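You operate a simulated robot arm through the tools that you are given. There is no shell and no other tool.

You are at the controls of a simulated robot arm. One attempt, no reset.

## Task
Clear the tester: open its lever, sort the bobbin by the counter, put the weight back, reset the counter. Set down upright: small bobbin.

It is judged by the outcome, as a careful person would: the job done as asked, and still so three seconds after it is handed in. It fails if anything else is knocked over, pushed out of place, dropped, spilled or broken.

## Robot
A 6-joint arm with a two-finger parallel gripper, fixed in place. Base frame: the origin is at the foot of the arm, x ahead of it, y to its left, z up; the work surface is at about z = 0.832. Lengths are in m, angles in rad, forces in N, time in s.
With the tool pointing down near the work surface it reaches from about 0.26 to 0.68 m from the base axis. Its first joint turns from -1.152 to 1.152 rad. Payload 2.9 kg.
The tool frame sits at the grasp point between the pads (the TCP): z along the fingers, y along the line on which they close. The tips reach 0.03 m beyond it. Largest opening 0.11 m; finger width 0.02, thickness 0.01; the body of the gripper, 0.048 by 0.112 m, starts 0.055 m behind the TCP.
Orientation is told as [roll, pitch, yaw] about the base's x, y, z axes, in that order, counted from this pose: with the fingers straight down and closing along the base's y, the tool's x points along the base's -x, its y along +y and its z along -z.

## Interface
- The arm moves only by the tool arm_command. Its argument "targets" is a list of rows, each a list of 7 numbers: the shift along the tool's x, y, z in units of 100 mm (1.0 is 100 mm), then the turn, a rotation vector about the tool's x, y, z in units of 90 degrees (1.0 is 90 degrees), then the closure in counts, from 0 (fully open) to 255 (shut). In form: [[x, y, z, rx, ry, rz, fingers], ...]. A call has 1 to 20 rows; each row is the pose to reach, as a shift and turn from the pose commanded when the call began, along the tool's axes at that moment. A call with a number of a shift or a turn outside -1 to 1 is refused whole. Each row takes 0.2 s and may step no farther than 0.05 m and 0.15 rad from the row before; otherwise, or with a gripper value out of range, the whole call is refused. Where a pose cannot be reached the arm comes as near as it can. A force on the tool above 80 N (or 10 N above the force at the start of the call, whichever is more), or a blocked arm, ends the call early, and 0.2 s more pass. Each finger travels about 0.108 m/s and halts on what it meets, pressing with about 43 N; the grip force reading is that of the motor and also rises with nothing between the fingers. The clock runs only during rows and for 0.2 s after the last one: add rows that repeat a pose to give the fingers time. It gives the time, the measured TCP pose, the force on the tool (base axes), the opening and the grip force at its end, in the units of the frame above (readings bear some noise), with the torque about the TCP (base axes, N m) and any sound that the robot's microphone picked up, and new pictures: "show" is both (left out), scene, wrist or none.
- Cameras (640 x 400 px; columns grow to the right, rows downward): "scene" is fixed at [0.0689, 0.4427, 1.3896]; the picture's right is [-0.71, -0.70, 0.00], its down [-0.36, 0.36, -0.86] and it looks along [0.60, -0.61, -0.51] (base axes); focal length 310 px, centre (320, 200). "wrist" rides on the gripper at [0.072, 0.017, -0.103] in the tool frame; the picture's right is [-0.23, 0.97, 0.00], its down [-0.76, -0.18, -0.62] and it looks along [-0.61, -0.14, 0.78] (tool axes); focal length 222 px, centre (320, 200). There is no depth. A picture from a camera that has moved, and an enlarged one, comes with that camera's place and axes in the base frame and with its lens. The place of the scene camera against the robot may be out by one fixed shift of up to 0.018 m in any direction.
- zoom(camera, box): a new picture of the part [left, top, right, bottom] of that camera's present view, enlarged. The clock stands still meanwhile.
- sign_off(): hands the job in; it is judged then, once.

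Nothing tells you positions but the pictures and the camera data. Unless the task says otherwise, let go and move clear before handing in.

The tools are called after "Request:" as name(argument=value, ...) on one line, values as JSON. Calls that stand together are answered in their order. arm_command: Moves the arm, as the interface text tells. Its arguments: {"type":"object","properties":{"targets":{"type":"array","items":{"type":"array","items":{"type":"number"}}},"show":{"type":"string","enum":["both","scene","wrist","none"]}},"required":["targets"]} The other tools are called the same way: zoom (camera, box) takes an enlarged picture of a part of a camera's view; sign_off () hands the job in.

At the start:

```text
t: 0.0
tcp_pos: [0.4982, 0.0635, 1.1739]
orientation: [0.001, 0.0, 0.0]
force: [-0.2, 0.5, 0.0]
torque: [-0.04, -0.03, -0.02]
opening: 0.1099
grasp_force: 0.0
```

scene: 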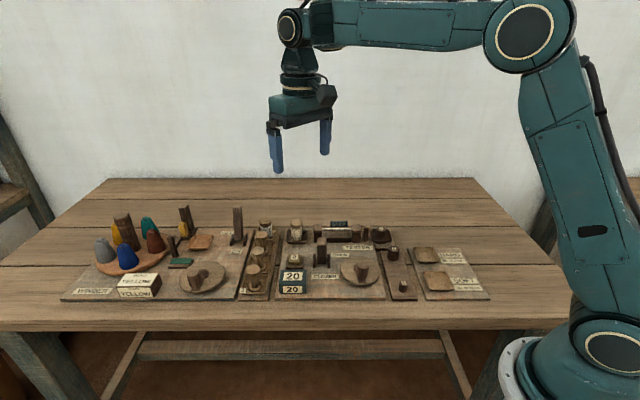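
wrist: 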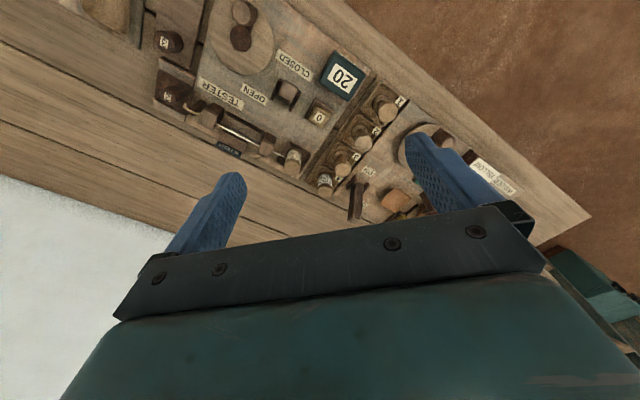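

I see a table with several stations: a winder or dye station on the left, a tester with counter in the middle, and sorting pads on the right. I'll zoom in before moving.

Request:
zoom(camera="scene", box=[230, 200, 400, 306])

Request:
zoom(camera="scene", box=[360, 210, 500, 310])

Request:
zoom(camera="scene", box=[60, 195, 250, 305])

Request:
zoom(camera="wrist", box=[60, 0, 440, 230])

```text
3.76 times, centred on (315, 253) of scene
camera zoom: at [0.0689, 0.4427, 1.3896], right [-0.71, -0.7, 0.0], down [-0.36, 0.36, -0.86], along [0.6, -0.61, -0.51], focal length 1167 px, centre (339, 0)
```

zoom: 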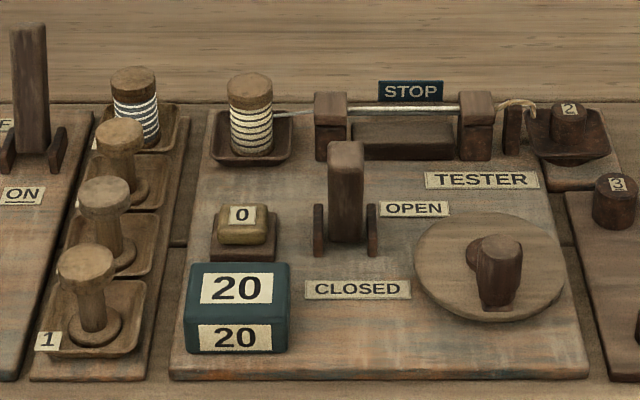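

```text
4.00 times, centred on (430, 260) of scene
camera zoom: at [0.0689, 0.4427, 1.3896], right [-0.71, -0.7, 0.0], down [-0.36, 0.36, -0.86], along [0.6, -0.61, -0.51], focal length 1240 px, centre (-120, -40)
```

zoom: 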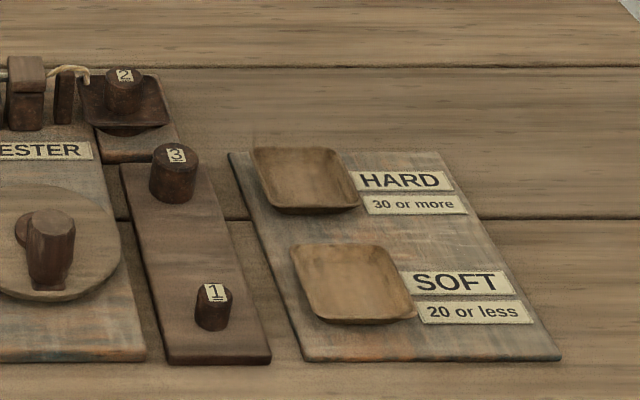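

```text
3.37 times, centred on (155, 250) of scene
camera zoom: at [0.0689, 0.4427, 1.3896], right [-0.71, -0.7, 0.0], down [-0.36, 0.36, -0.86], along [0.6, -0.61, -0.51], focal length 1045 px, centre (876, 32)
```

zoom: 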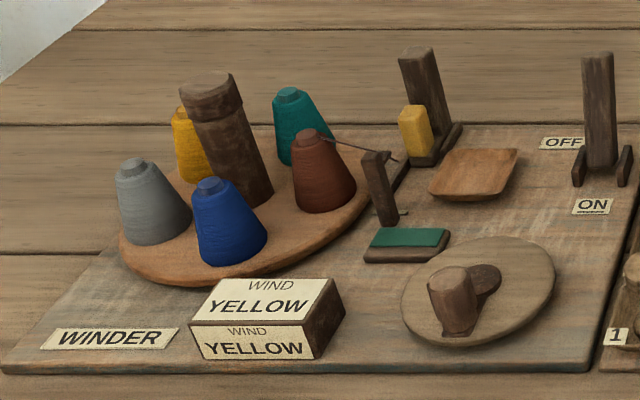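

```text
1.68 times, centred on (250, 115) of wrist
camera zoom: at [0.4253, 0.0809, 1.2764], right [0.23, 0.97, 0.0], down [0.76, -0.18, 0.62], along [0.61, -0.14, -0.78], focal length 374 px, centre (438, 343)
```

zoom: 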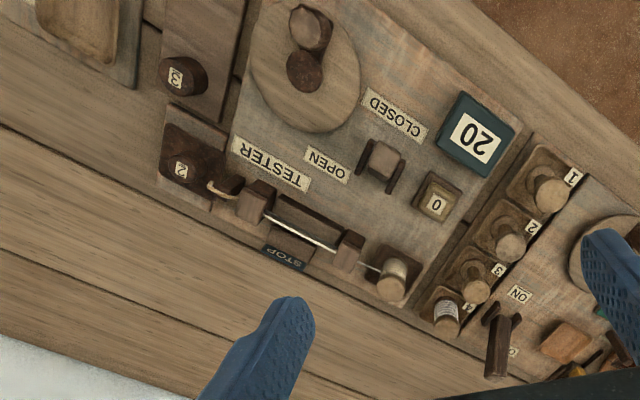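

The tester holds a white-thread bobbin with its counter at 20, so it goes in the SOFT tray. Weight 2 sits on the pan and the lever appears to lean toward CLOSED. The boards look about 45° to my base axes, so I'll turn the tool to match and drop lower for a better view.

Request:
arm_command(targets=[[0.08, -0.1, 0.16, 0, 0, 0.083, 0], [0.16, -0.2, 0.33, 0, 0, 0.166, 0], [0.24, -0.3, 0.5, 0, 0, 0.25, 0], [0.32, -0.4, 0.66, 0, 0, 0.333, 0], [0.4, -0.5, 0.83, 0, 0, 0.416, 0], [0.48, -0.6, 1.0, 0, 0, 0.5, 0], [0.48, -0.6, 1.0, 0, 0, 0.5, 0]])

```text
t: 1.6
tcp_pos: [0.4507, 0.0046, 1.072]
orientation: [0.0, 0.0, -0.786]
force: [0.3, 0.4, 0.1]
torque: [-0.01, 0.0, 0.0]
opening: 0.1099
grasp_force: 0.1
camera wrist: at [0.4101, 0.0675, 1.1763], right [0.85, 0.53, 0.0], down [0.41, -0.67, 0.62], along [0.33, -0.53, -0.78], focal length 222 px, centre (320, 200)
```

scene: 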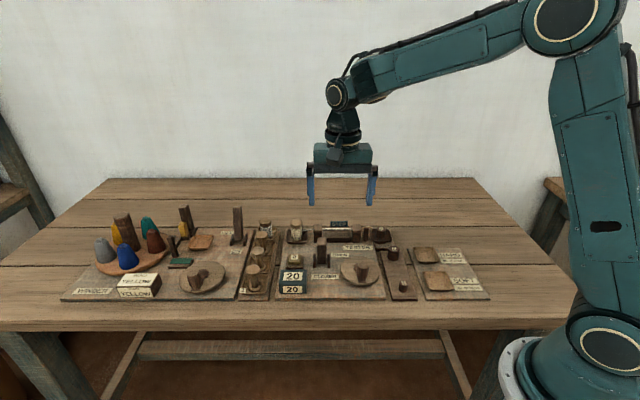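
wrist: 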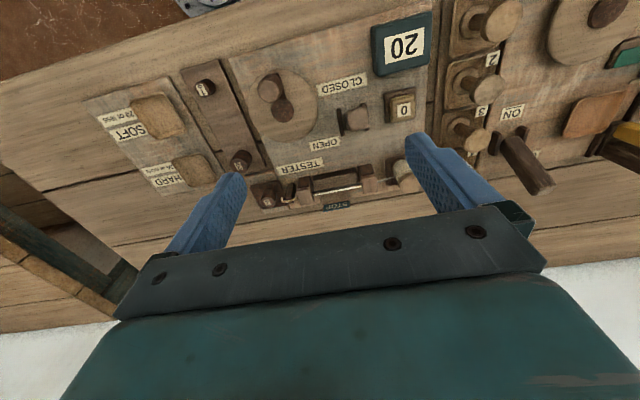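

The gripper is now square to the boards. I'll zoom in to locate the lever, weight rack and trays.

Request:
zoom(camera="wrist", box=[220, 0, 460, 150])

Request:
zoom(camera="wrist", box=[80, 40, 320, 220])

Request:
zoom(camera="wrist", box=[220, 120, 460, 220])

```text
2.67 times, centred on (340, 75) of wrist
camera zoom: at [0.4101, 0.0675, 1.1763], right [0.85, 0.53, 0.0], down [0.41, -0.67, 0.62], along [0.33, -0.53, -0.78], focal length 592 px, centre (267, 533)
```

zoom: 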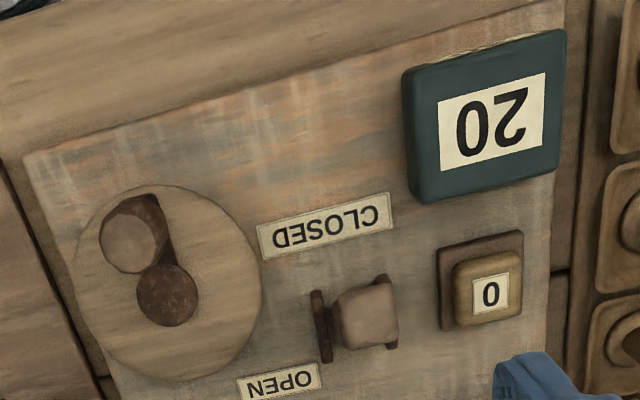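

```text
2.22 times, centred on (200, 130) of wrist
camera zoom: at [0.4101, 0.0675, 1.1763], right [0.85, 0.53, 0.0], down [0.41, -0.67, 0.62], along [0.33, -0.53, -0.78], focal length 494 px, centre (587, 356)
```

zoom: 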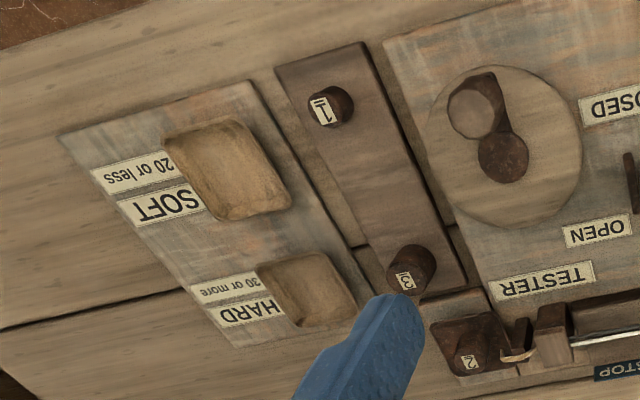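

```text
2.67 times, centred on (340, 170) of wrist
camera zoom: at [0.4101, 0.0675, 1.1763], right [0.85, 0.53, 0.0], down [0.41, -0.67, 0.62], along [0.33, -0.53, -0.78], focal length 592 px, centre (267, 280)
```

zoom: 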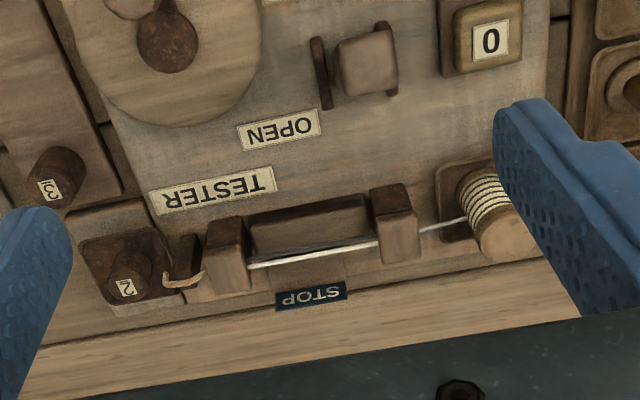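

Positions so far: SOFT tray near (0.267, -0.147), weights 3 and 1 near (0.395, -0.139) and (0.32, -0.066), lever near (0.505, 0.008). I'll go lower for a second view to pin down heights.

Request:
arm_command(targets=[[0, 0, 0.4, 0, 0, 0, 0], [0, 0, 0.8, 0, 0, 0, 0], [0, 0, 0.8, 0, 0, 0, 0]], show="wrist")

Request:
zoom(camera="wrist", box=[220, 50, 460, 200])

Request:
zoom(camera="scene", box=[270, 210, 390, 285])

```text
t: 2.4
tcp_pos: [0.4501, 0.004, 0.9942]
orientation: [-0.001, 0.0, -0.786]
force: [0.5, 0.4, 0.1]
torque: [0.01, 0.02, 0.0]
opening: 0.11
grasp_force: 0.0
camera wrist: at [0.4103, 0.0671, 1.0965], right [0.85, 0.53, 0.0], down [0.41, -0.66, 0.62], along [0.33, -0.53, -0.78], focal length 222 px, centre (320, 200)
```

wrist: 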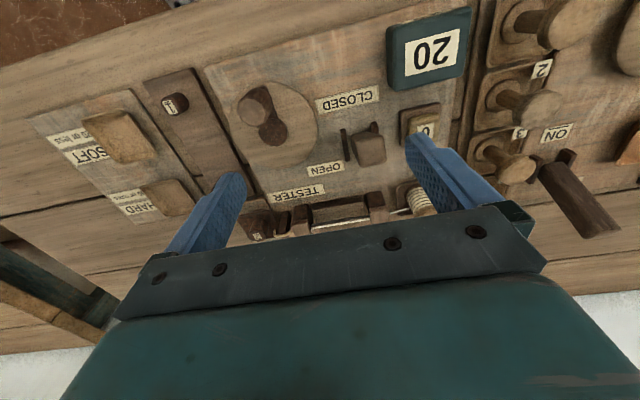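

```text
2.67 times, centred on (340, 125) of wrist
camera zoom: at [0.4103, 0.0671, 1.0965], right [0.85, 0.53, 0.0], down [0.41, -0.66, 0.62], along [0.33, -0.53, -0.78], focal length 592 px, centre (267, 400)
```

zoom: 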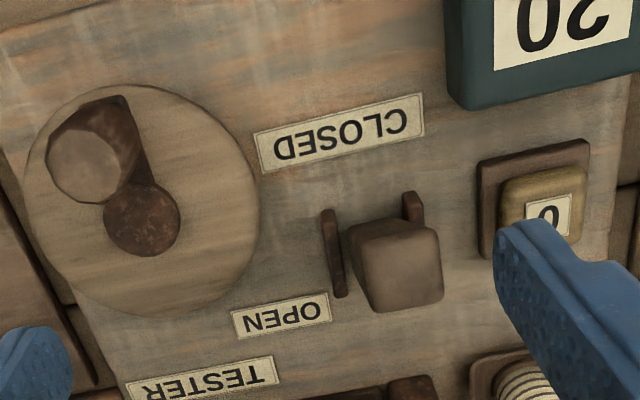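

```text
5.33 times, centred on (330, 248) of scene
camera zoom: at [0.0689, 0.4427, 1.3896], right [-0.71, -0.7, 0.0], down [-0.36, 0.36, -0.86], along [0.6, -0.61, -0.51], focal length 1654 px, centre (267, -53)
```

zoom: 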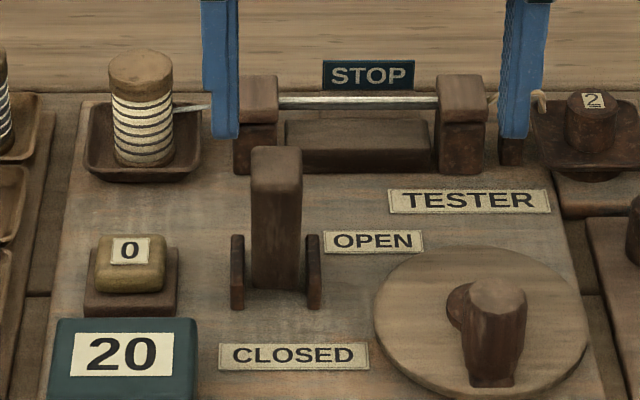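

The two views put the lever top at about (0.496, 0.016, 0.914), leaning toward CLOSED. I'll close the fingers, come down on the CLOSED side of the lever, and push it toward OPEN.

Request:
arm_command(targets=[[0.1, 0.2, 0, 0, 0, 0, 255], [0.175, 0.39, 0, 0, 0, 0, 255], [0.175, 0.39, 0, 0, 0, 0, 255], [0.175, 0.39, 0.3, 0, 0, 0, 255], [0.175, 0.39, 0.6, 0, 0, 0, 255], [0.175, 0.39, 0.84, 0, 0, 0, 255], [0.175, 0.39, 0.84, 0, 0, 0, 255]])

Request:
zoom(camera="scene", box=[270, 190, 390, 290])

Request:
zoom(camera="wrist", box=[200, 50, 440, 200])

```text
t: 4.0
tcp_pos: [0.4663, 0.0443, 0.9083]
orientation: [0.0, -0.001, -0.787]
force: [-0.5, -0.3, -0.2]
torque: [0.02, -0.03, 0.02]
opening: 0.0
grasp_force: 37.6
camera wrist: at [0.4255, 0.1077, 1.0114], right [0.85, 0.53, 0.0], down [0.41, -0.66, 0.62], along [0.33, -0.53, -0.78], focal length 222 px, centre (320, 200)
```

scene: 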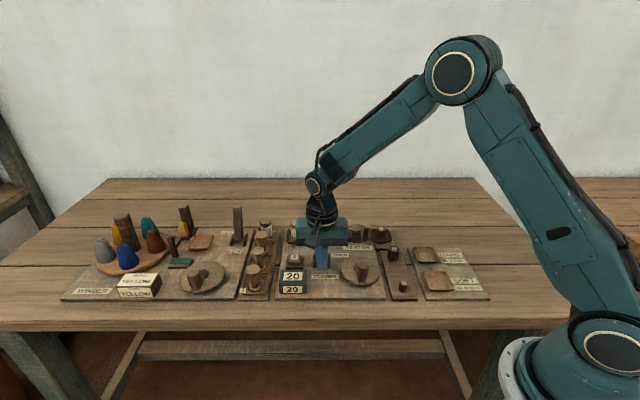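
wrist: 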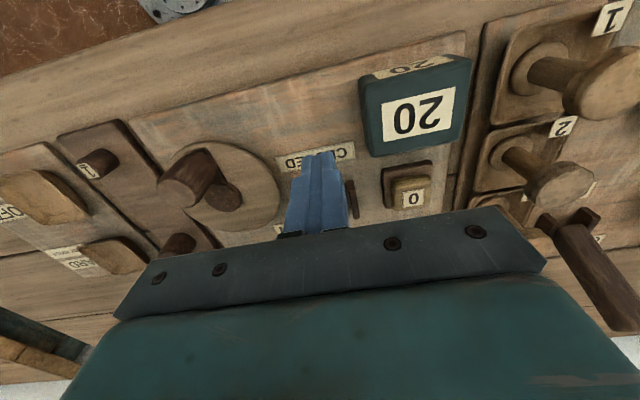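

```text
4.00 times, centred on (330, 240) of scene
camera zoom: at [0.0689, 0.4427, 1.3896], right [-0.71, -0.7, 0.0], down [-0.36, 0.36, -0.86], along [0.6, -0.61, -0.51], focal length 1240 px, centre (280, 40)
```

zoom: 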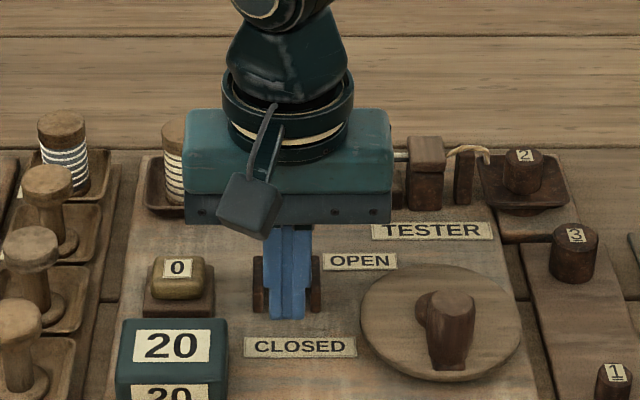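

```text
2.67 times, centred on (320, 125) of wrist
camera zoom: at [0.4255, 0.1077, 1.0114], right [0.85, 0.53, 0.0], down [0.41, -0.66, 0.62], along [0.33, -0.53, -0.78], focal length 592 px, centre (320, 400)
```

zoom: 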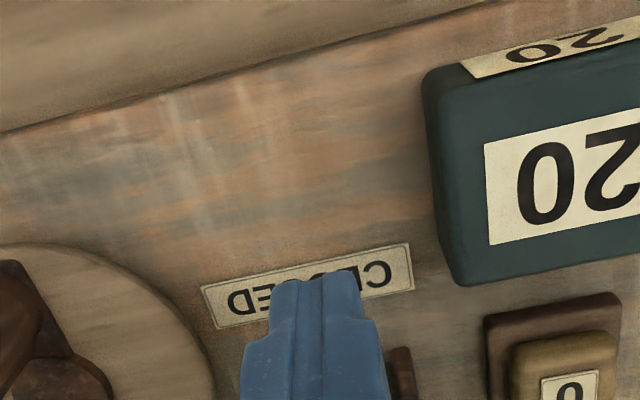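

The closed fingers sit in front of the lever, centred between its cheeks. I'll push toward OPEN in small steps and watch the force.

Request:
arm_command(targets=[[-0.1, 0, 0, 0, 0, 0, 255], [-0.2, 0, 0, 0, 0, 0, 255], [-0.28, 0, 0, 0, 0, 0, 255], [-0.36, 0, 0, 0, 0, 0, 255]])

Request:
zoom(camera="scene", box=[270, 190, 390, 290])

```text
t: 5.0
tcp_pos: [0.4915, 0.0187, 0.9079]
orientation: [0.0, 0.001, -0.785]
force: [-0.7, 1.0, -0.4]
torque: [-0.04, 0.0, -0.04]
opening: 0.0
grasp_force: 37.5
camera wrist: at [0.4512, 0.0817, 1.0127], right [0.85, 0.53, 0.0], down [0.41, -0.66, 0.62], along [0.33, -0.53, -0.78], focal length 222 px, centre (320, 200)
```

scene: 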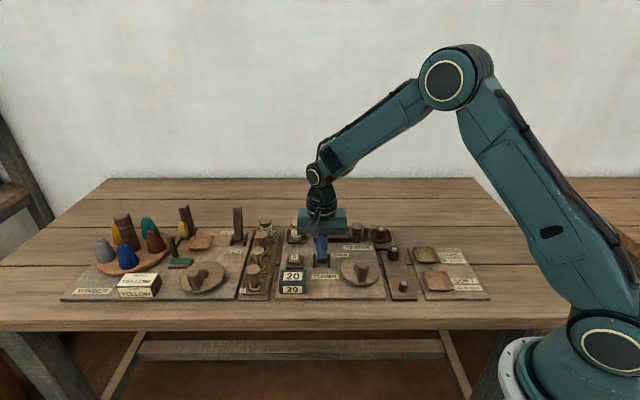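
wrist: 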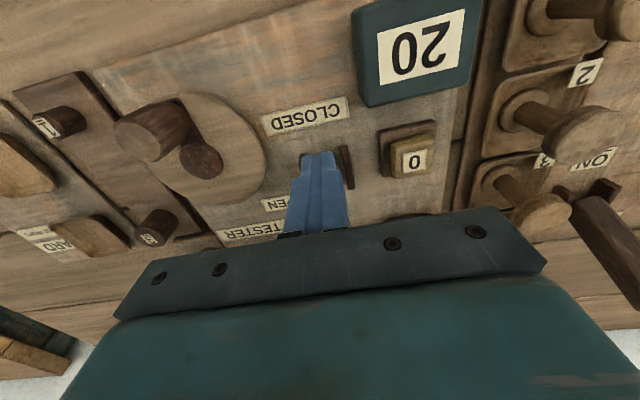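

```text
4.00 times, centred on (330, 240) of scene
camera zoom: at [0.0689, 0.4427, 1.3896], right [-0.71, -0.7, 0.0], down [-0.36, 0.36, -0.86], along [0.6, -0.61, -0.51], focal length 1240 px, centre (280, 40)
```

zoom: 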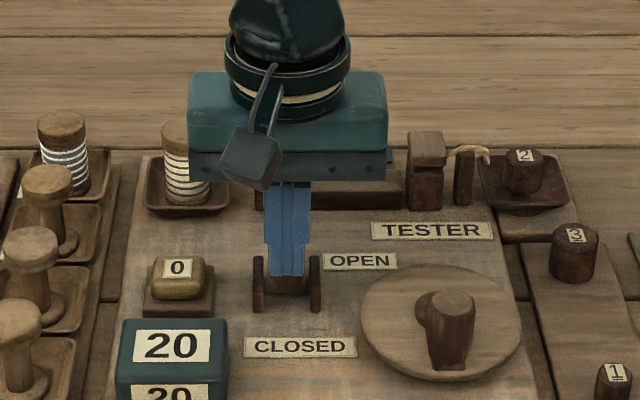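

The force stays near zero and the lever seems to be moving with the fingers. I'll keep pushing in small steps.

Request:
arm_command(targets=[[-0.08, 0, 0, 0, 0, 0, 255], [-0.15, 0, 0, 0, 0, 0, 255], [-0.15, 0, 0, 0, 0, 0, 255]], show="scene")

Request:
zoom(camera="scene", box=[270, 190, 390, 290])

```text
t: 5.8
tcp_pos: [0.5019, 0.0075, 0.9103]
orientation: [0.0, -0.001, -0.787]
force: [-0.8, 0.7, -0.1]
torque: [-0.01, 0.03, 0.01]
opening: 0.0
grasp_force: 37.9
```

scene: 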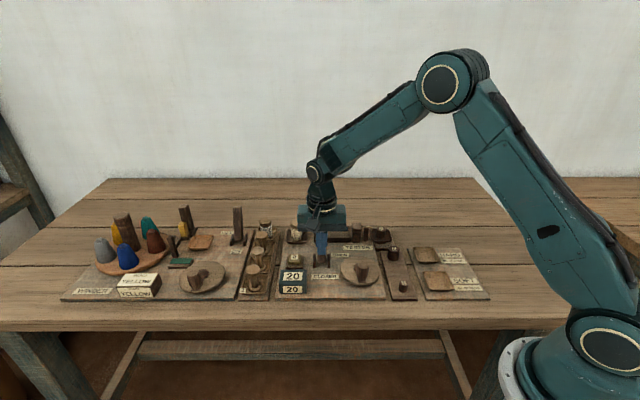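

```text
4.00 times, centred on (330, 240) of scene
camera zoom: at [0.0689, 0.4427, 1.3896], right [-0.71, -0.7, 0.0], down [-0.36, 0.36, -0.86], along [0.6, -0.61, -0.51], focal length 1240 px, centre (280, 40)
```

zoom: 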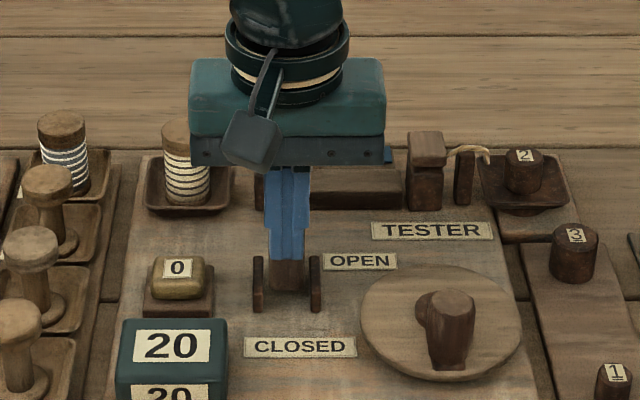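

Request:
arm_command(targets=[[-0.05, 0, 0, 0, 0, 0, 255], [-0.1, 0, 0, 0, 0, 0, 255], [-0.15, 0, 0, 0, 0, 0, 255], [-0.15, 0, 0, 0, 0, 0, 255]], show="scene")

Request:
zoom(camera="scene", box=[270, 190, 390, 290])

```text
t: 6.8
tcp_pos: [0.5063, 0.0029, 0.9098]
orientation: [-0.005, 0.015, -0.774]
force: [-38.7, 36.3, 24.8]
torque: [1.05, 0.85, -0.09]
opening: 0.0002
grasp_force: 38.4
```

scene: 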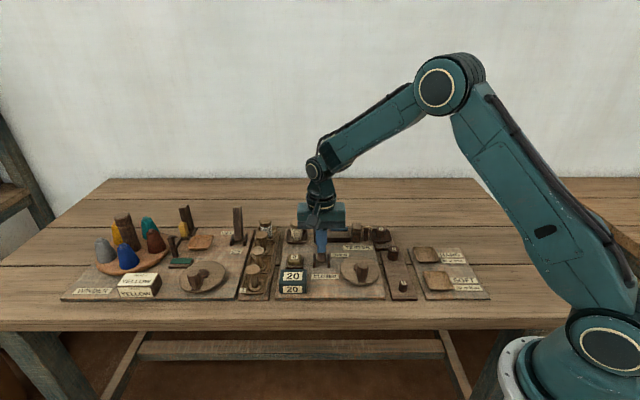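

```text
4.00 times, centred on (330, 240) of scene
camera zoom: at [0.0675, 0.4436, 1.3894], right [-0.71, -0.7, 0.0], down [-0.36, 0.36, -0.86], along [0.61, -0.61, -0.51], focal length 1240 px, centre (280, 40)
```

zoom: 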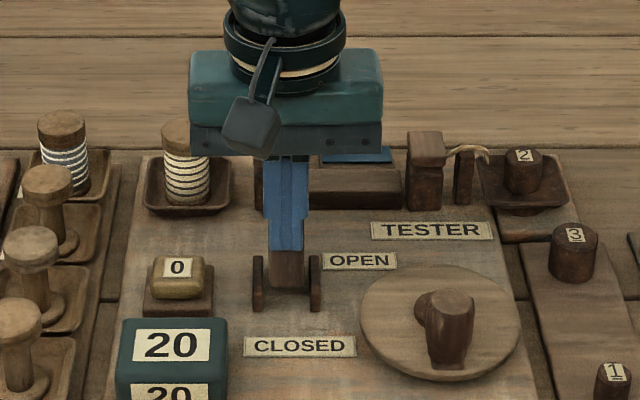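

The lever has reached its end stop at OPEN, since the force rose to about 50 N. I'll back off and rise clear.

Request:
arm_command(targets=[[0.2, 0, 0, 0, 0, 0, 255], [0.5, 0, 0, 0, 0, 0, 255], [0.6, 0, 0, 0, 0, 0, 255]], show="none")

Request:
arm_command(targets=[[0, 0, -0.4, 0, 0, 0, 200], [0, 0, -0.8, 0, 0, 0, 100], [0, 0, -1.0, 0, 0, 0, 0], [0, 0, -1.0, 0, 0, 0, 0]])

Request:
zoom(camera="scene", box=[270, 190, 390, 290])

Request:
zoom(camera="wrist", box=[220, 50, 460, 200])

```text
t: 7.6
tcp_pos: [0.4705, 0.0384, 0.9098]
orientation: [0.0, -0.002, -0.785]
force: [-0.6, -0.3, 0.4]
torque: [-0.01, -0.02, 0.04]
opening: 0.0
grasp_force: 37.7
```

```text
t: 8.6
tcp_pos: [0.4694, 0.0382, 1.0093]
orientation: [0.0, 0.001, -0.787]
force: [0.8, 0.3, 0.1]
torque: [0.02, -0.05, -0.04]
opening: 0.1101
grasp_force: 0.1
camera wrist: at [0.4303, 0.1021, 1.1131], right [0.85, 0.53, 0.0], down [0.41, -0.66, 0.62], along [0.33, -0.53, -0.78], focal length 222 px, centre (320, 200)
```

scene: 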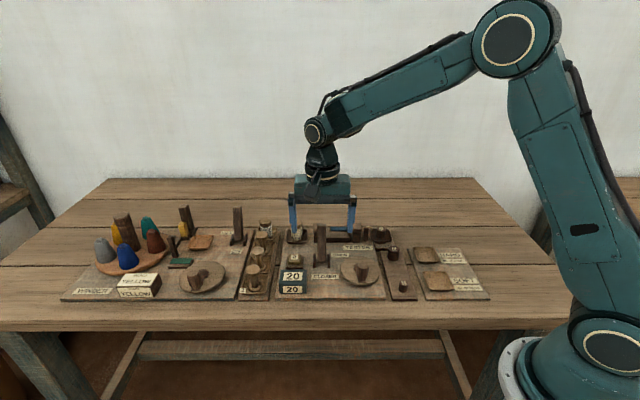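
wrist: 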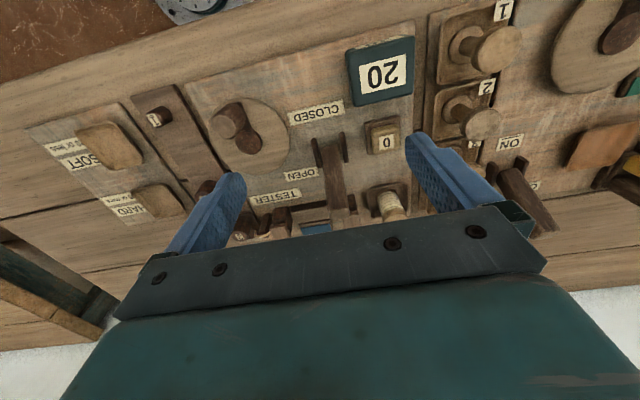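

```text
4.00 times, centred on (330, 240) of scene
camera zoom: at [0.0689, 0.4427, 1.3896], right [-0.71, -0.7, 0.0], down [-0.36, 0.36, -0.86], along [0.6, -0.61, -0.51], focal length 1240 px, centre (280, 40)
```

zoom: 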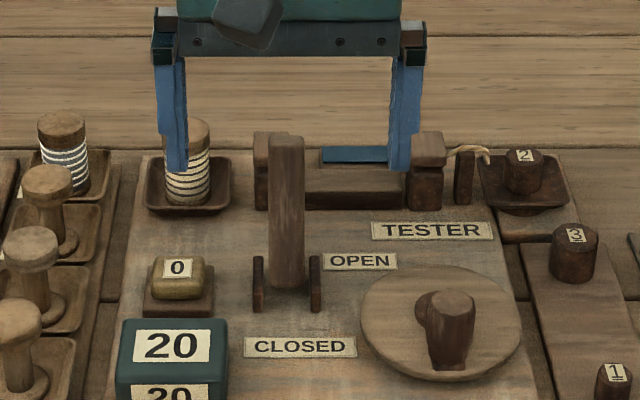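

```text
2.67 times, centred on (340, 125) of wrist
camera zoom: at [0.4303, 0.1021, 1.1131], right [0.85, 0.53, 0.0], down [0.41, -0.66, 0.62], along [0.33, -0.53, -0.78], focal length 592 px, centre (267, 400)
```

zoom: 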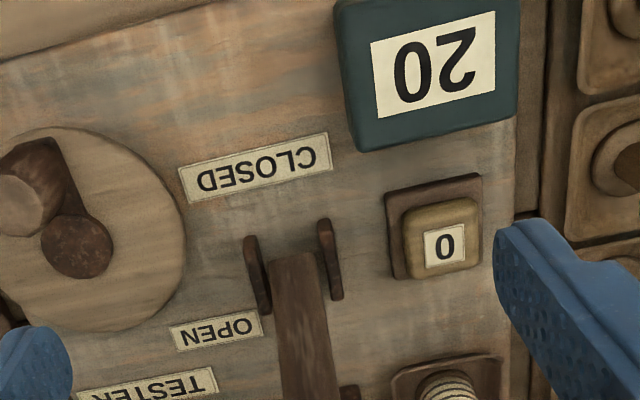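

The lever now leans back to OPEN and the tester's clamp looks released. Next I'll view the bobbin and the weight more closely.

Request:
arm_command(targets=[[-0.3, 0.2, 0, 0, 0, 0, 0], [-0.6, 0.4, 0, 0, 0, 0, 0], [-0.95, 0.62, 0, 0, 0, 0, 0], [-0.95, 0.62, 0, 0, 0, 0, 0]])

Request:
zoom(camera="wrist", box=[180, 20, 440, 200])

Request:
zoom(camera="scene", box=[250, 205, 410, 305])

```text
t: 9.6
tcp_pos: [0.581, 0.0149, 1.0097]
orientation: [-0.001, 0.001, -0.786]
force: [-0.2, -0.5, 0.5]
torque: [0.0, 0.01, 0.01]
opening: 0.1099
grasp_force: 0.0
camera wrist: at [0.5407, 0.0786, 1.1128], right [0.85, 0.53, 0.0], down [0.41, -0.66, 0.62], along [0.33, -0.53, -0.78], focal length 222 px, centre (320, 200)
```

scene: 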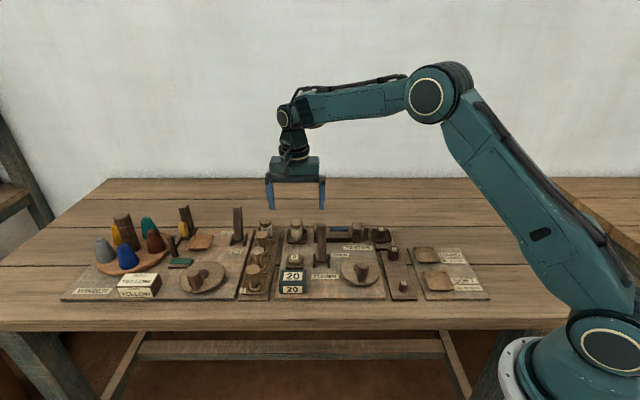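
wrist: 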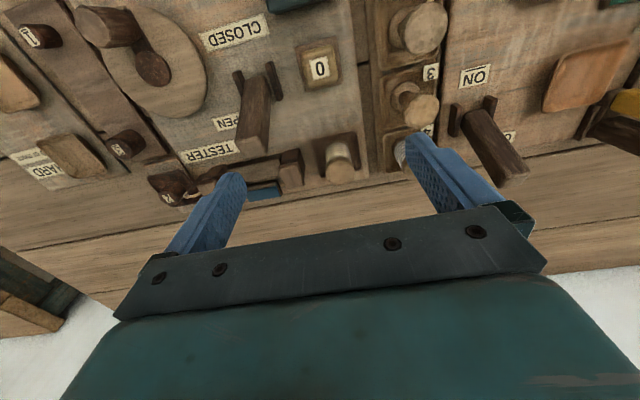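

```text
2.22 times, centred on (310, 110) of wrist
camera zoom: at [0.5407, 0.0786, 1.1128], right [0.85, 0.53, 0.0], down [0.41, -0.66, 0.62], along [0.33, -0.53, -0.78], focal length 494 px, centre (342, 400)
```

zoom: 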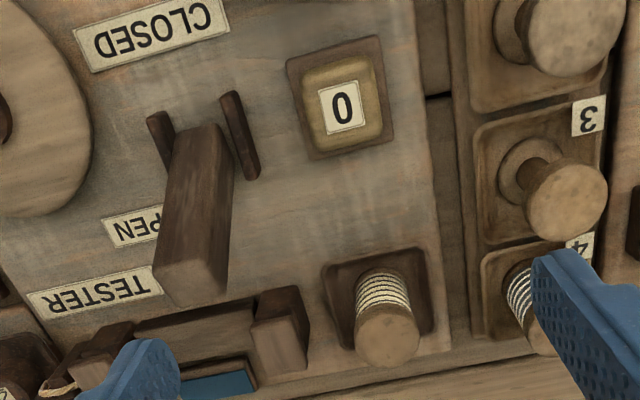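

```text
4.00 times, centred on (330, 255) of scene
camera zoom: at [0.069, 0.4427, 1.3896], right [-0.71, -0.7, 0.0], down [-0.36, 0.36, -0.86], along [0.6, -0.61, -0.51], focal length 1240 px, centre (280, -20)
```

zoom: 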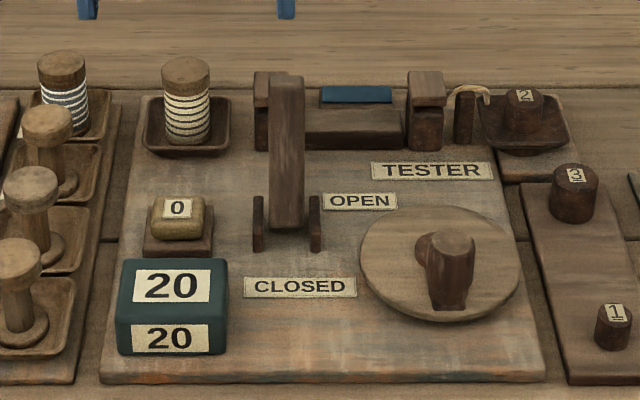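

The thread is released, so the bobbin is free at about (0.632, -0.022) with its top near z = 0.897. I'll turn the gripper so the fingers close along the board's depth, clear of the tester post, and hover over the bobbin to centre on it.

Request:
arm_command(targets=[[-0.057, 0.009, 0.018, 0, 0, -0.091, 0], [-0.113, 0.018, 0.036, 0, 0, -0.182, 0], [-0.17, 0.027, 0.055, 0, 0, -0.273, 0], [-0.226, 0.036, 0.073, 0, 0, -0.364, 0], [-0.283, 0.045, 0.09, 0, 0, -0.455, 0], [-0.339, 0.054, 0.11, 0, 0, -0.545, 0], [-0.396, 0.063, 0.127, 0, 0, -0.636, 0], [-0.452, 0.072, 0.145, 0, 0, -0.727, 0], [-0.509, 0.081, 0.164, 0, 0, -0.818, 0], [-0.565, 0.09, 0.18, 0, 0, -0.909, 0], [-0.622, 0.099, 0.2, 0, 0, -1.0, 0], [-0.622, 0.099, 0.2, 0, 0, -1.0, 0]])

Request:
zoom(camera="wrist", box=[220, 60, 460, 210])

Request:
zoom(camera="scene", box=[230, 165, 390, 265])

```text
t: 12.2
tcp_pos: [0.6329, -0.0205, 0.988]
orientation: [0.0, -0.002, 0.788]
force: [-0.1, -0.1, 0.1]
torque: [0.04, 0.0, -0.02]
opening: 0.11
grasp_force: 0.1
camera wrist: at [0.5683, -0.0601, 1.0925], right [-0.53, 0.85, 0.0], down [0.66, 0.41, 0.62], along [0.53, 0.33, -0.78], focal length 222 px, centre (320, 200)
```

scene: 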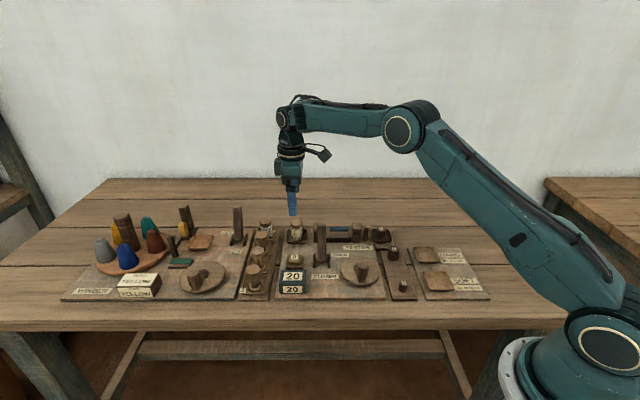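
wrist: 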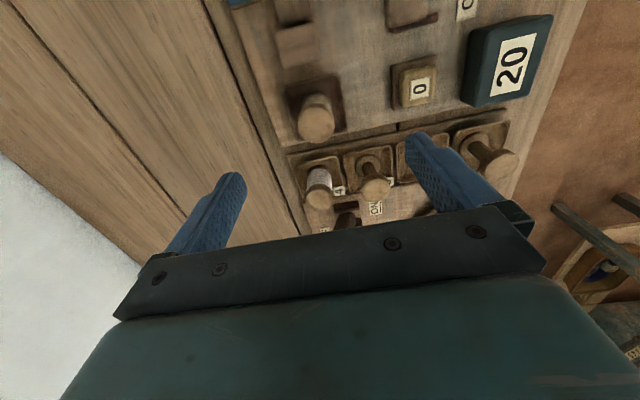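

```text
2.67 times, centred on (340, 135) of wrist
camera zoom: at [0.5683, -0.0601, 1.0925], right [-0.53, 0.85, 0.0], down [0.66, 0.41, 0.62], along [0.53, 0.33, -0.78], focal length 592 px, centre (267, 373)
```

zoom: 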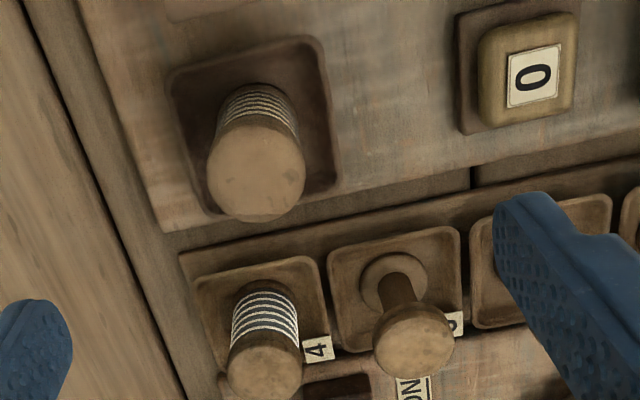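

```text
4.00 times, centred on (310, 215) of scene
camera zoom: at [0.0689, 0.4427, 1.3896], right [-0.71, -0.7, 0.0], down [-0.36, 0.36, -0.86], along [0.6, -0.61, -0.51], focal length 1240 px, centre (360, 140)
```

zoom: 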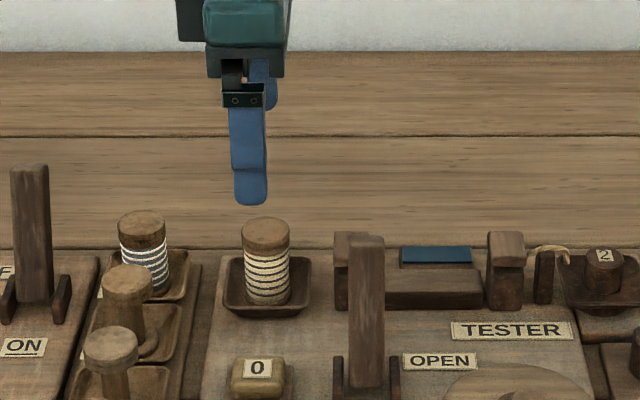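

The bobbin's axis is at about (0.632, -0.024), its top near z = 0.891 and its diameter about 33 mm. I'll descend in stages with a part-open gripper, keeping the fingertips above the tray rim.

Request:
arm_command(targets=[[0.03, -0.017, 0.2, 0, 0, 0, 90], [0.03, -0.017, 0.4, 0, 0, 0, 90], [0.03, -0.017, 0.6, 0, 0, 0, 90], [0.03, -0.017, 0.7, 0, 0, 0, 90], [0.03, -0.017, 0.7, 0, 0, 0, 90]])

Request:
zoom(camera="wrist", box=[200, 60, 440, 210])

Request:
zoom(camera="scene", box=[250, 190, 370, 265])

```text
t: 13.4
tcp_pos: [0.631, -0.0253, 0.9183]
orientation: [0.001, 0.0, 0.785]
force: [0.0, 0.1, 0.5]
torque: [-0.01, -0.01, -0.01]
opening: 0.0711
grasp_force: 0.2
camera wrist: at [0.5673, -0.0633, 1.0224], right [-0.53, 0.85, 0.0], down [0.66, 0.41, 0.62], along [0.53, 0.33, -0.78], focal length 222 px, centre (320, 200)
```

scene: 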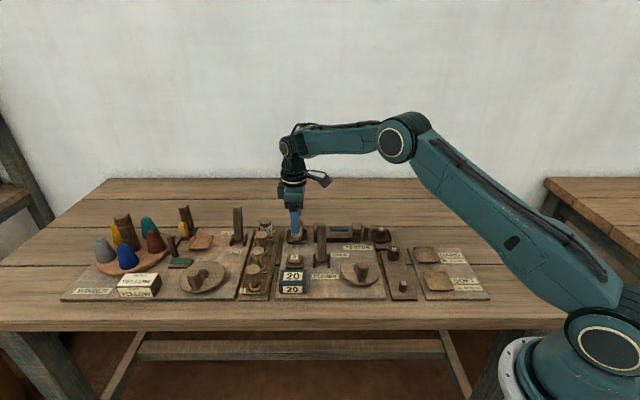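
wrist: 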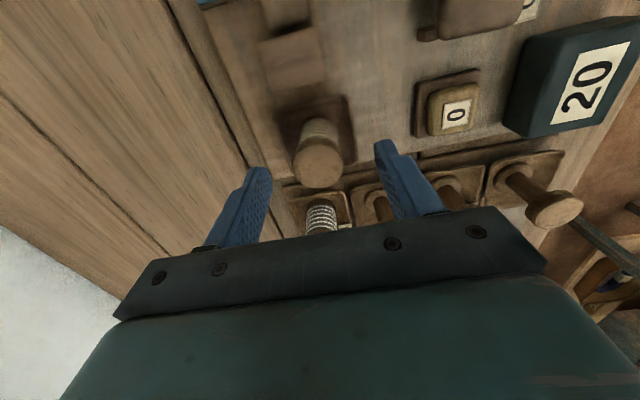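

```text
2.67 times, centred on (320, 135) of wrist
camera zoom: at [0.5673, -0.0633, 1.0224], right [-0.53, 0.85, 0.0], down [0.66, 0.41, 0.62], along [0.53, 0.33, -0.78], focal length 592 px, centre (320, 373)
```

zoom: 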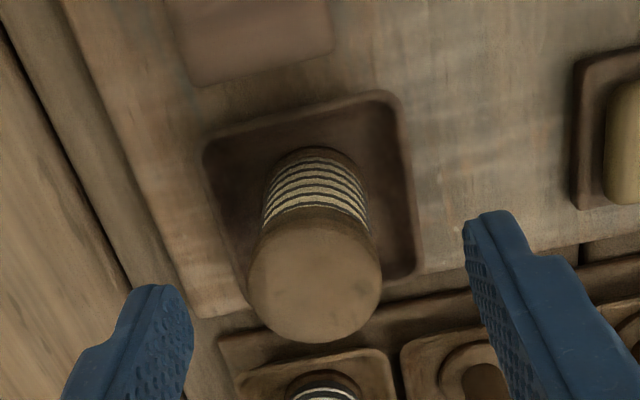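

```text
5.33 times, centred on (310, 228) of scene
camera zoom: at [0.0689, 0.4427, 1.3896], right [-0.71, -0.7, 0.0], down [-0.36, 0.36, -0.86], along [0.6, -0.61, -0.51], focal length 1654 px, centre (373, 53)
```

zoom: 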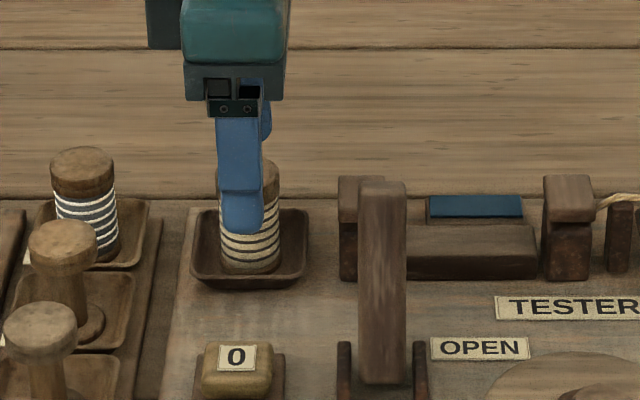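

The fingers straddle the bobbin and are well centred. I'll descend the last 28 mm and close.

Request:
arm_command(targets=[[0, 0, 0.14, 0, 0, 0, 90], [0, 0, 0.28, 0, 0, 0, 90], [0, 0, 0.28, 0, 0, 0, 90], [0, 0, 0.28, 0, 0, 0, 255], [0, 0, 0.28, 0, 0, 0, 255], [0, 0, 0.28, 0, 0, 0, 255], [0, 0, 0.28, 0, 0, 0, 255]])

Request:
zoom(camera="wrist", box=[200, 60, 440, 210])

Request:
zoom(camera="scene", box=[250, 190, 370, 265])

```text
t: 15.0
tcp_pos: [0.6311, -0.0244, 0.8923]
orientation: [-0.002, 0.001, 0.784]
force: [0.2, 0.3, 0.3]
torque: [-0.01, -0.01, 0.02]
opening: 0.0325
grasp_force: 43.4
camera wrist: at [0.5673, -0.0637, 0.9944], right [-0.53, 0.85, 0.0], down [0.66, 0.41, 0.62], along [0.53, 0.33, -0.78], focal length 222 px, centre (320, 200)
```

scene: 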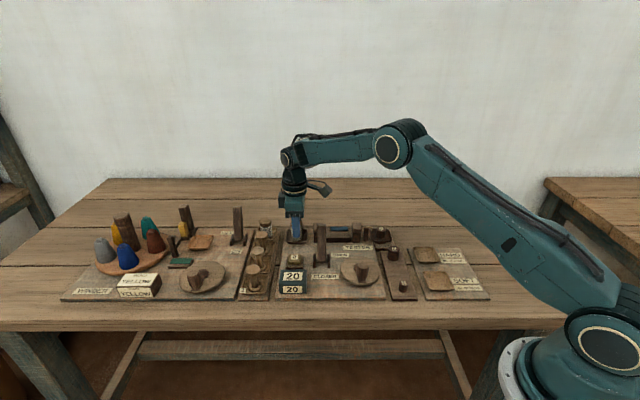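
wrist: 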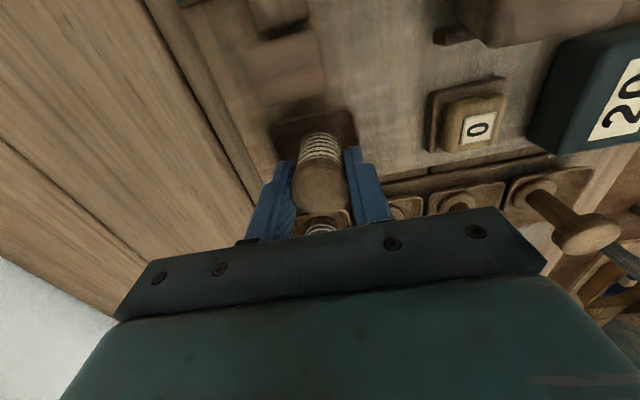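

```text
2.67 times, centred on (320, 135) of wrist
camera zoom: at [0.5673, -0.0637, 0.9944], right [-0.53, 0.85, 0.0], down [0.66, 0.41, 0.62], along [0.53, 0.33, -0.78], focal length 592 px, centre (320, 373)
```

zoom: 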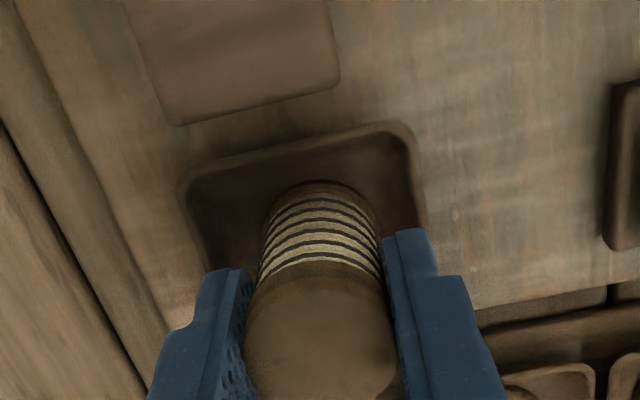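

```text
5.33 times, centred on (310, 228) of scene
camera zoom: at [0.0689, 0.4427, 1.3896], right [-0.71, -0.7, 0.0], down [-0.36, 0.36, -0.86], along [0.6, -0.61, -0.51], focal length 1654 px, centre (373, 53)
```

zoom: 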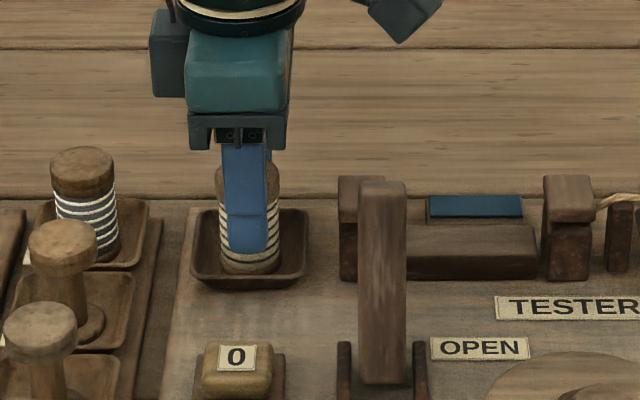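

The bobbin is held at 32.5 mm opening and full grip force. I'll lift it straight up and check it.

Request:
arm_command(targets=[[0, 0, -0.1, 0, 0, 0, 255], [0, 0, -0.3, 0, 0, 0, 255], [0, 0, -0.6, 0, 0, 0, 255], [0, 0, -1.0, 0, 0, 0, 255], [0, 0, -1.0, 0, 0, 0, 255]])

Request:
zoom(camera="scene", box=[250, 165, 410, 265])

```text
t: 16.2
tcp_pos: [0.6322, -0.0232, 0.9905]
orientation: [-0.002, -0.002, 0.784]
force: [0.9, 0.4, -0.2]
torque: [0.0, 0.02, 0.0]
opening: 0.0324
grasp_force: 43.4
camera wrist: at [0.5676, -0.0634, 1.095], right [-0.53, 0.85, 0.0], down [0.66, 0.41, 0.62], along [0.53, 0.33, -0.78], focal length 222 px, centre (320, 200)
```

scene: 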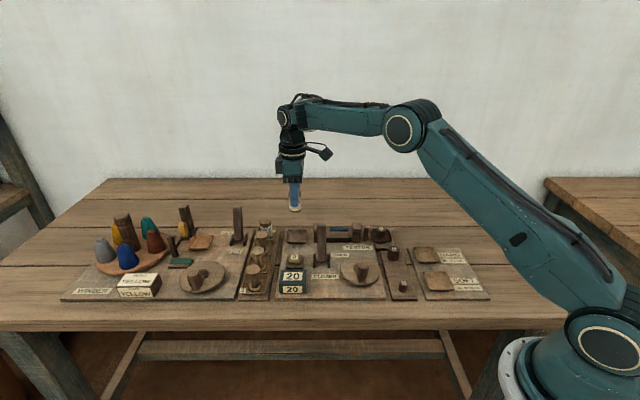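
wrist: 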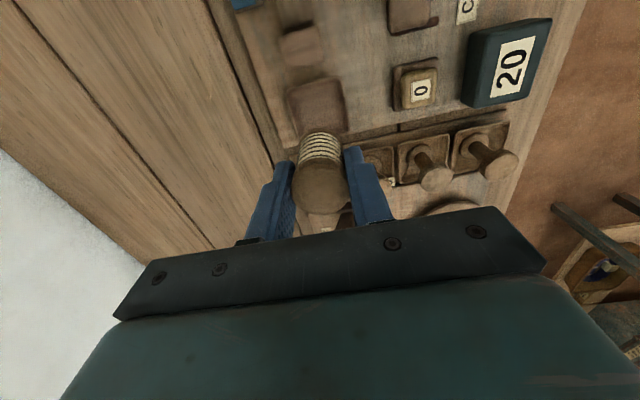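

```text
4.00 times, centred on (330, 215) of scene
camera zoom: at [0.0689, 0.4427, 1.3896], right [-0.71, -0.7, 0.0], down [-0.36, 0.36, -0.86], along [0.6, -0.61, -0.51], focal length 1240 px, centre (280, 140)
```

zoom: 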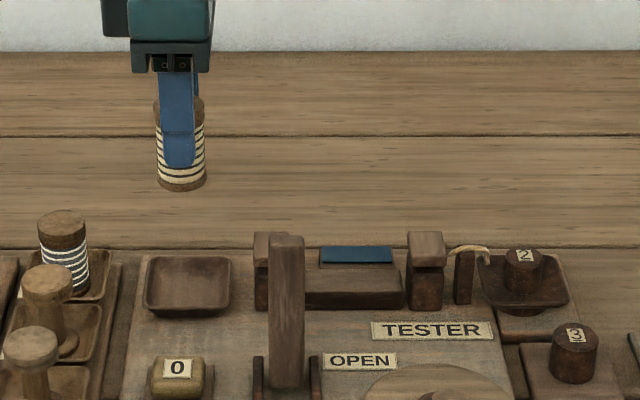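

The bobbin is held upright and no thread is attached. I'll carry it high toward the SOFT tray, stopping short so I can see the tray.

Request:
arm_command(targets=[[0, 0, -0.3, 0, 0, 0, 255], [0.2, 0.11, -0.5, 0, 0, 0, 255], [0.4, 0.22, -0.6, 0, 0, 0, 255], [0.6, 0.33, -0.6, 0, 0, 0, 255], [0.8, 0.43, -0.6, 0, 0, 0, 255], [0.98, 0.53, -0.6, 0, 0, 0, 255]], show="none")

Request:
arm_command(targets=[[0.2, 0.11, 0, 0, 0, 0, 255], [0.4, 0.22, 0, 0, 0, 0, 255], [0.6, 0.33, 0, 0, 0, 0, 255], [0.8, 0.43, 0, 0, 0, 0, 255], [0.98, 0.53, 0, 0, 0, 0, 255]], show="none")

Request:
arm_command(targets=[[0.2, 0.11, 0, 0, 0, 0, 255], [0.4, 0.22, 0, 0, 0, 0, 255], [0.6, 0.33, 0, 0, 0, 0, 255], [0.8, 0.43, 0, 0, 0, 0, 255], [0.98, 0.53, 0, 0, 0, 0, 255], [0.98, 0.53, 0, 0, 0, 0, 255]])

Request:
zoom(camera="wrist", box=[220, 0, 460, 150])

Request:
zoom(camera="scene", box=[370, 205, 530, 305])

```text
t: 17.6
tcp_pos: [0.5237, -0.0555, 1.0513]
orientation: [0.0, 0.001, 0.785]
force: [0.1, -0.2, -0.1]
torque: [0.04, 0.01, -0.03]
opening: 0.0323
grasp_force: 42.7
```

```text
t: 18.8
tcp_pos: [0.4185, -0.0872, 1.0507]
orientation: [-0.002, 0.0, 0.784]
force: [0.0, -0.4, -0.5]
torque: [0.01, -0.01, -0.02]
opening: 0.0327
grasp_force: 43.7
```

```text
t: 20.2
tcp_pos: [0.3098, -0.1196, 1.0518]
orientation: [-0.002, 0.0, 0.784]
force: [0.3, -0.5, -0.7]
torque: [-0.01, -0.03, -0.06]
opening: 0.0324
grasp_force: 42.6
camera wrist: at [0.2465, -0.159, 1.1545], right [-0.53, 0.85, 0.0], down [0.66, 0.41, 0.62], along [0.53, 0.33, -0.78], focal length 222 px, centre (320, 200)
```

scene: 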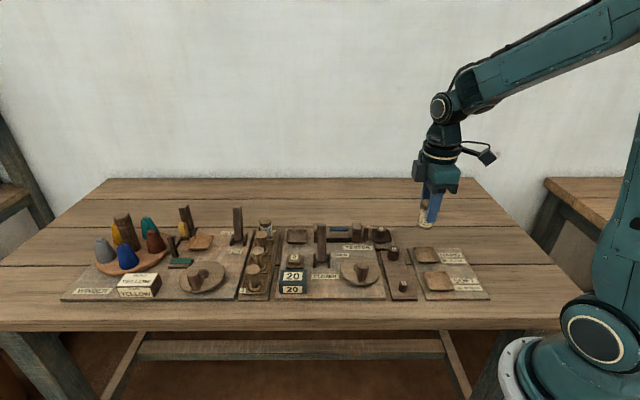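
wrist: 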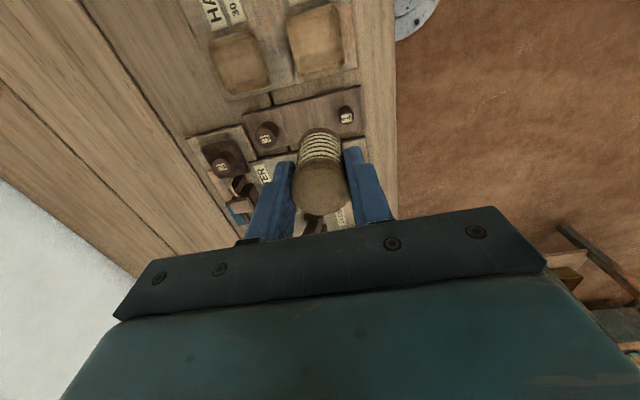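

```text
2.67 times, centred on (340, 75) of wrist
camera zoom: at [0.2465, -0.159, 1.1545], right [-0.53, 0.85, 0.0], down [0.66, 0.41, 0.62], along [0.53, 0.33, -0.78], focal length 592 px, centre (267, 533)
```

zoom: 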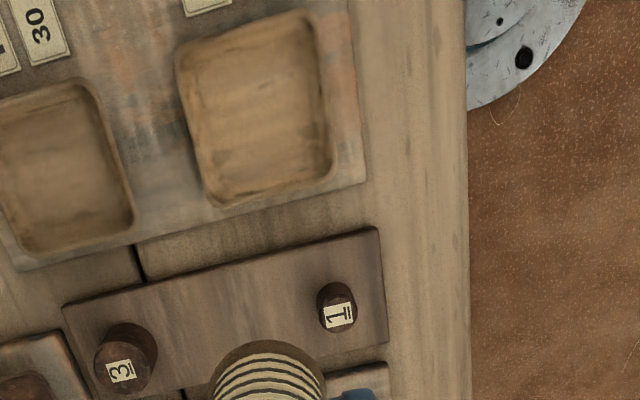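

```text
4.00 times, centred on (450, 255) of scene
camera zoom: at [0.0689, 0.4427, 1.3896], right [-0.71, -0.7, 0.0], down [-0.36, 0.36, -0.86], along [0.6, -0.61, -0.51], focal length 1240 px, centre (-200, -20)
```

zoom: 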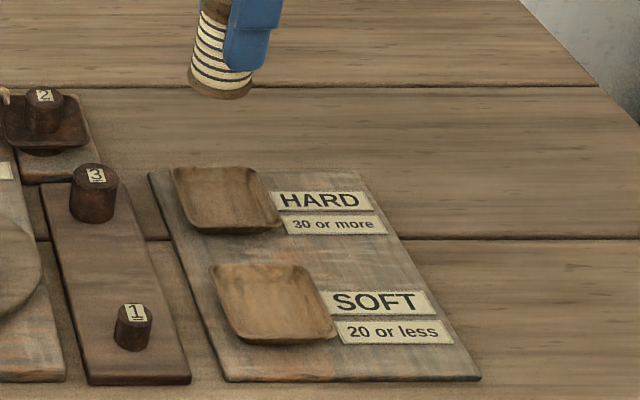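

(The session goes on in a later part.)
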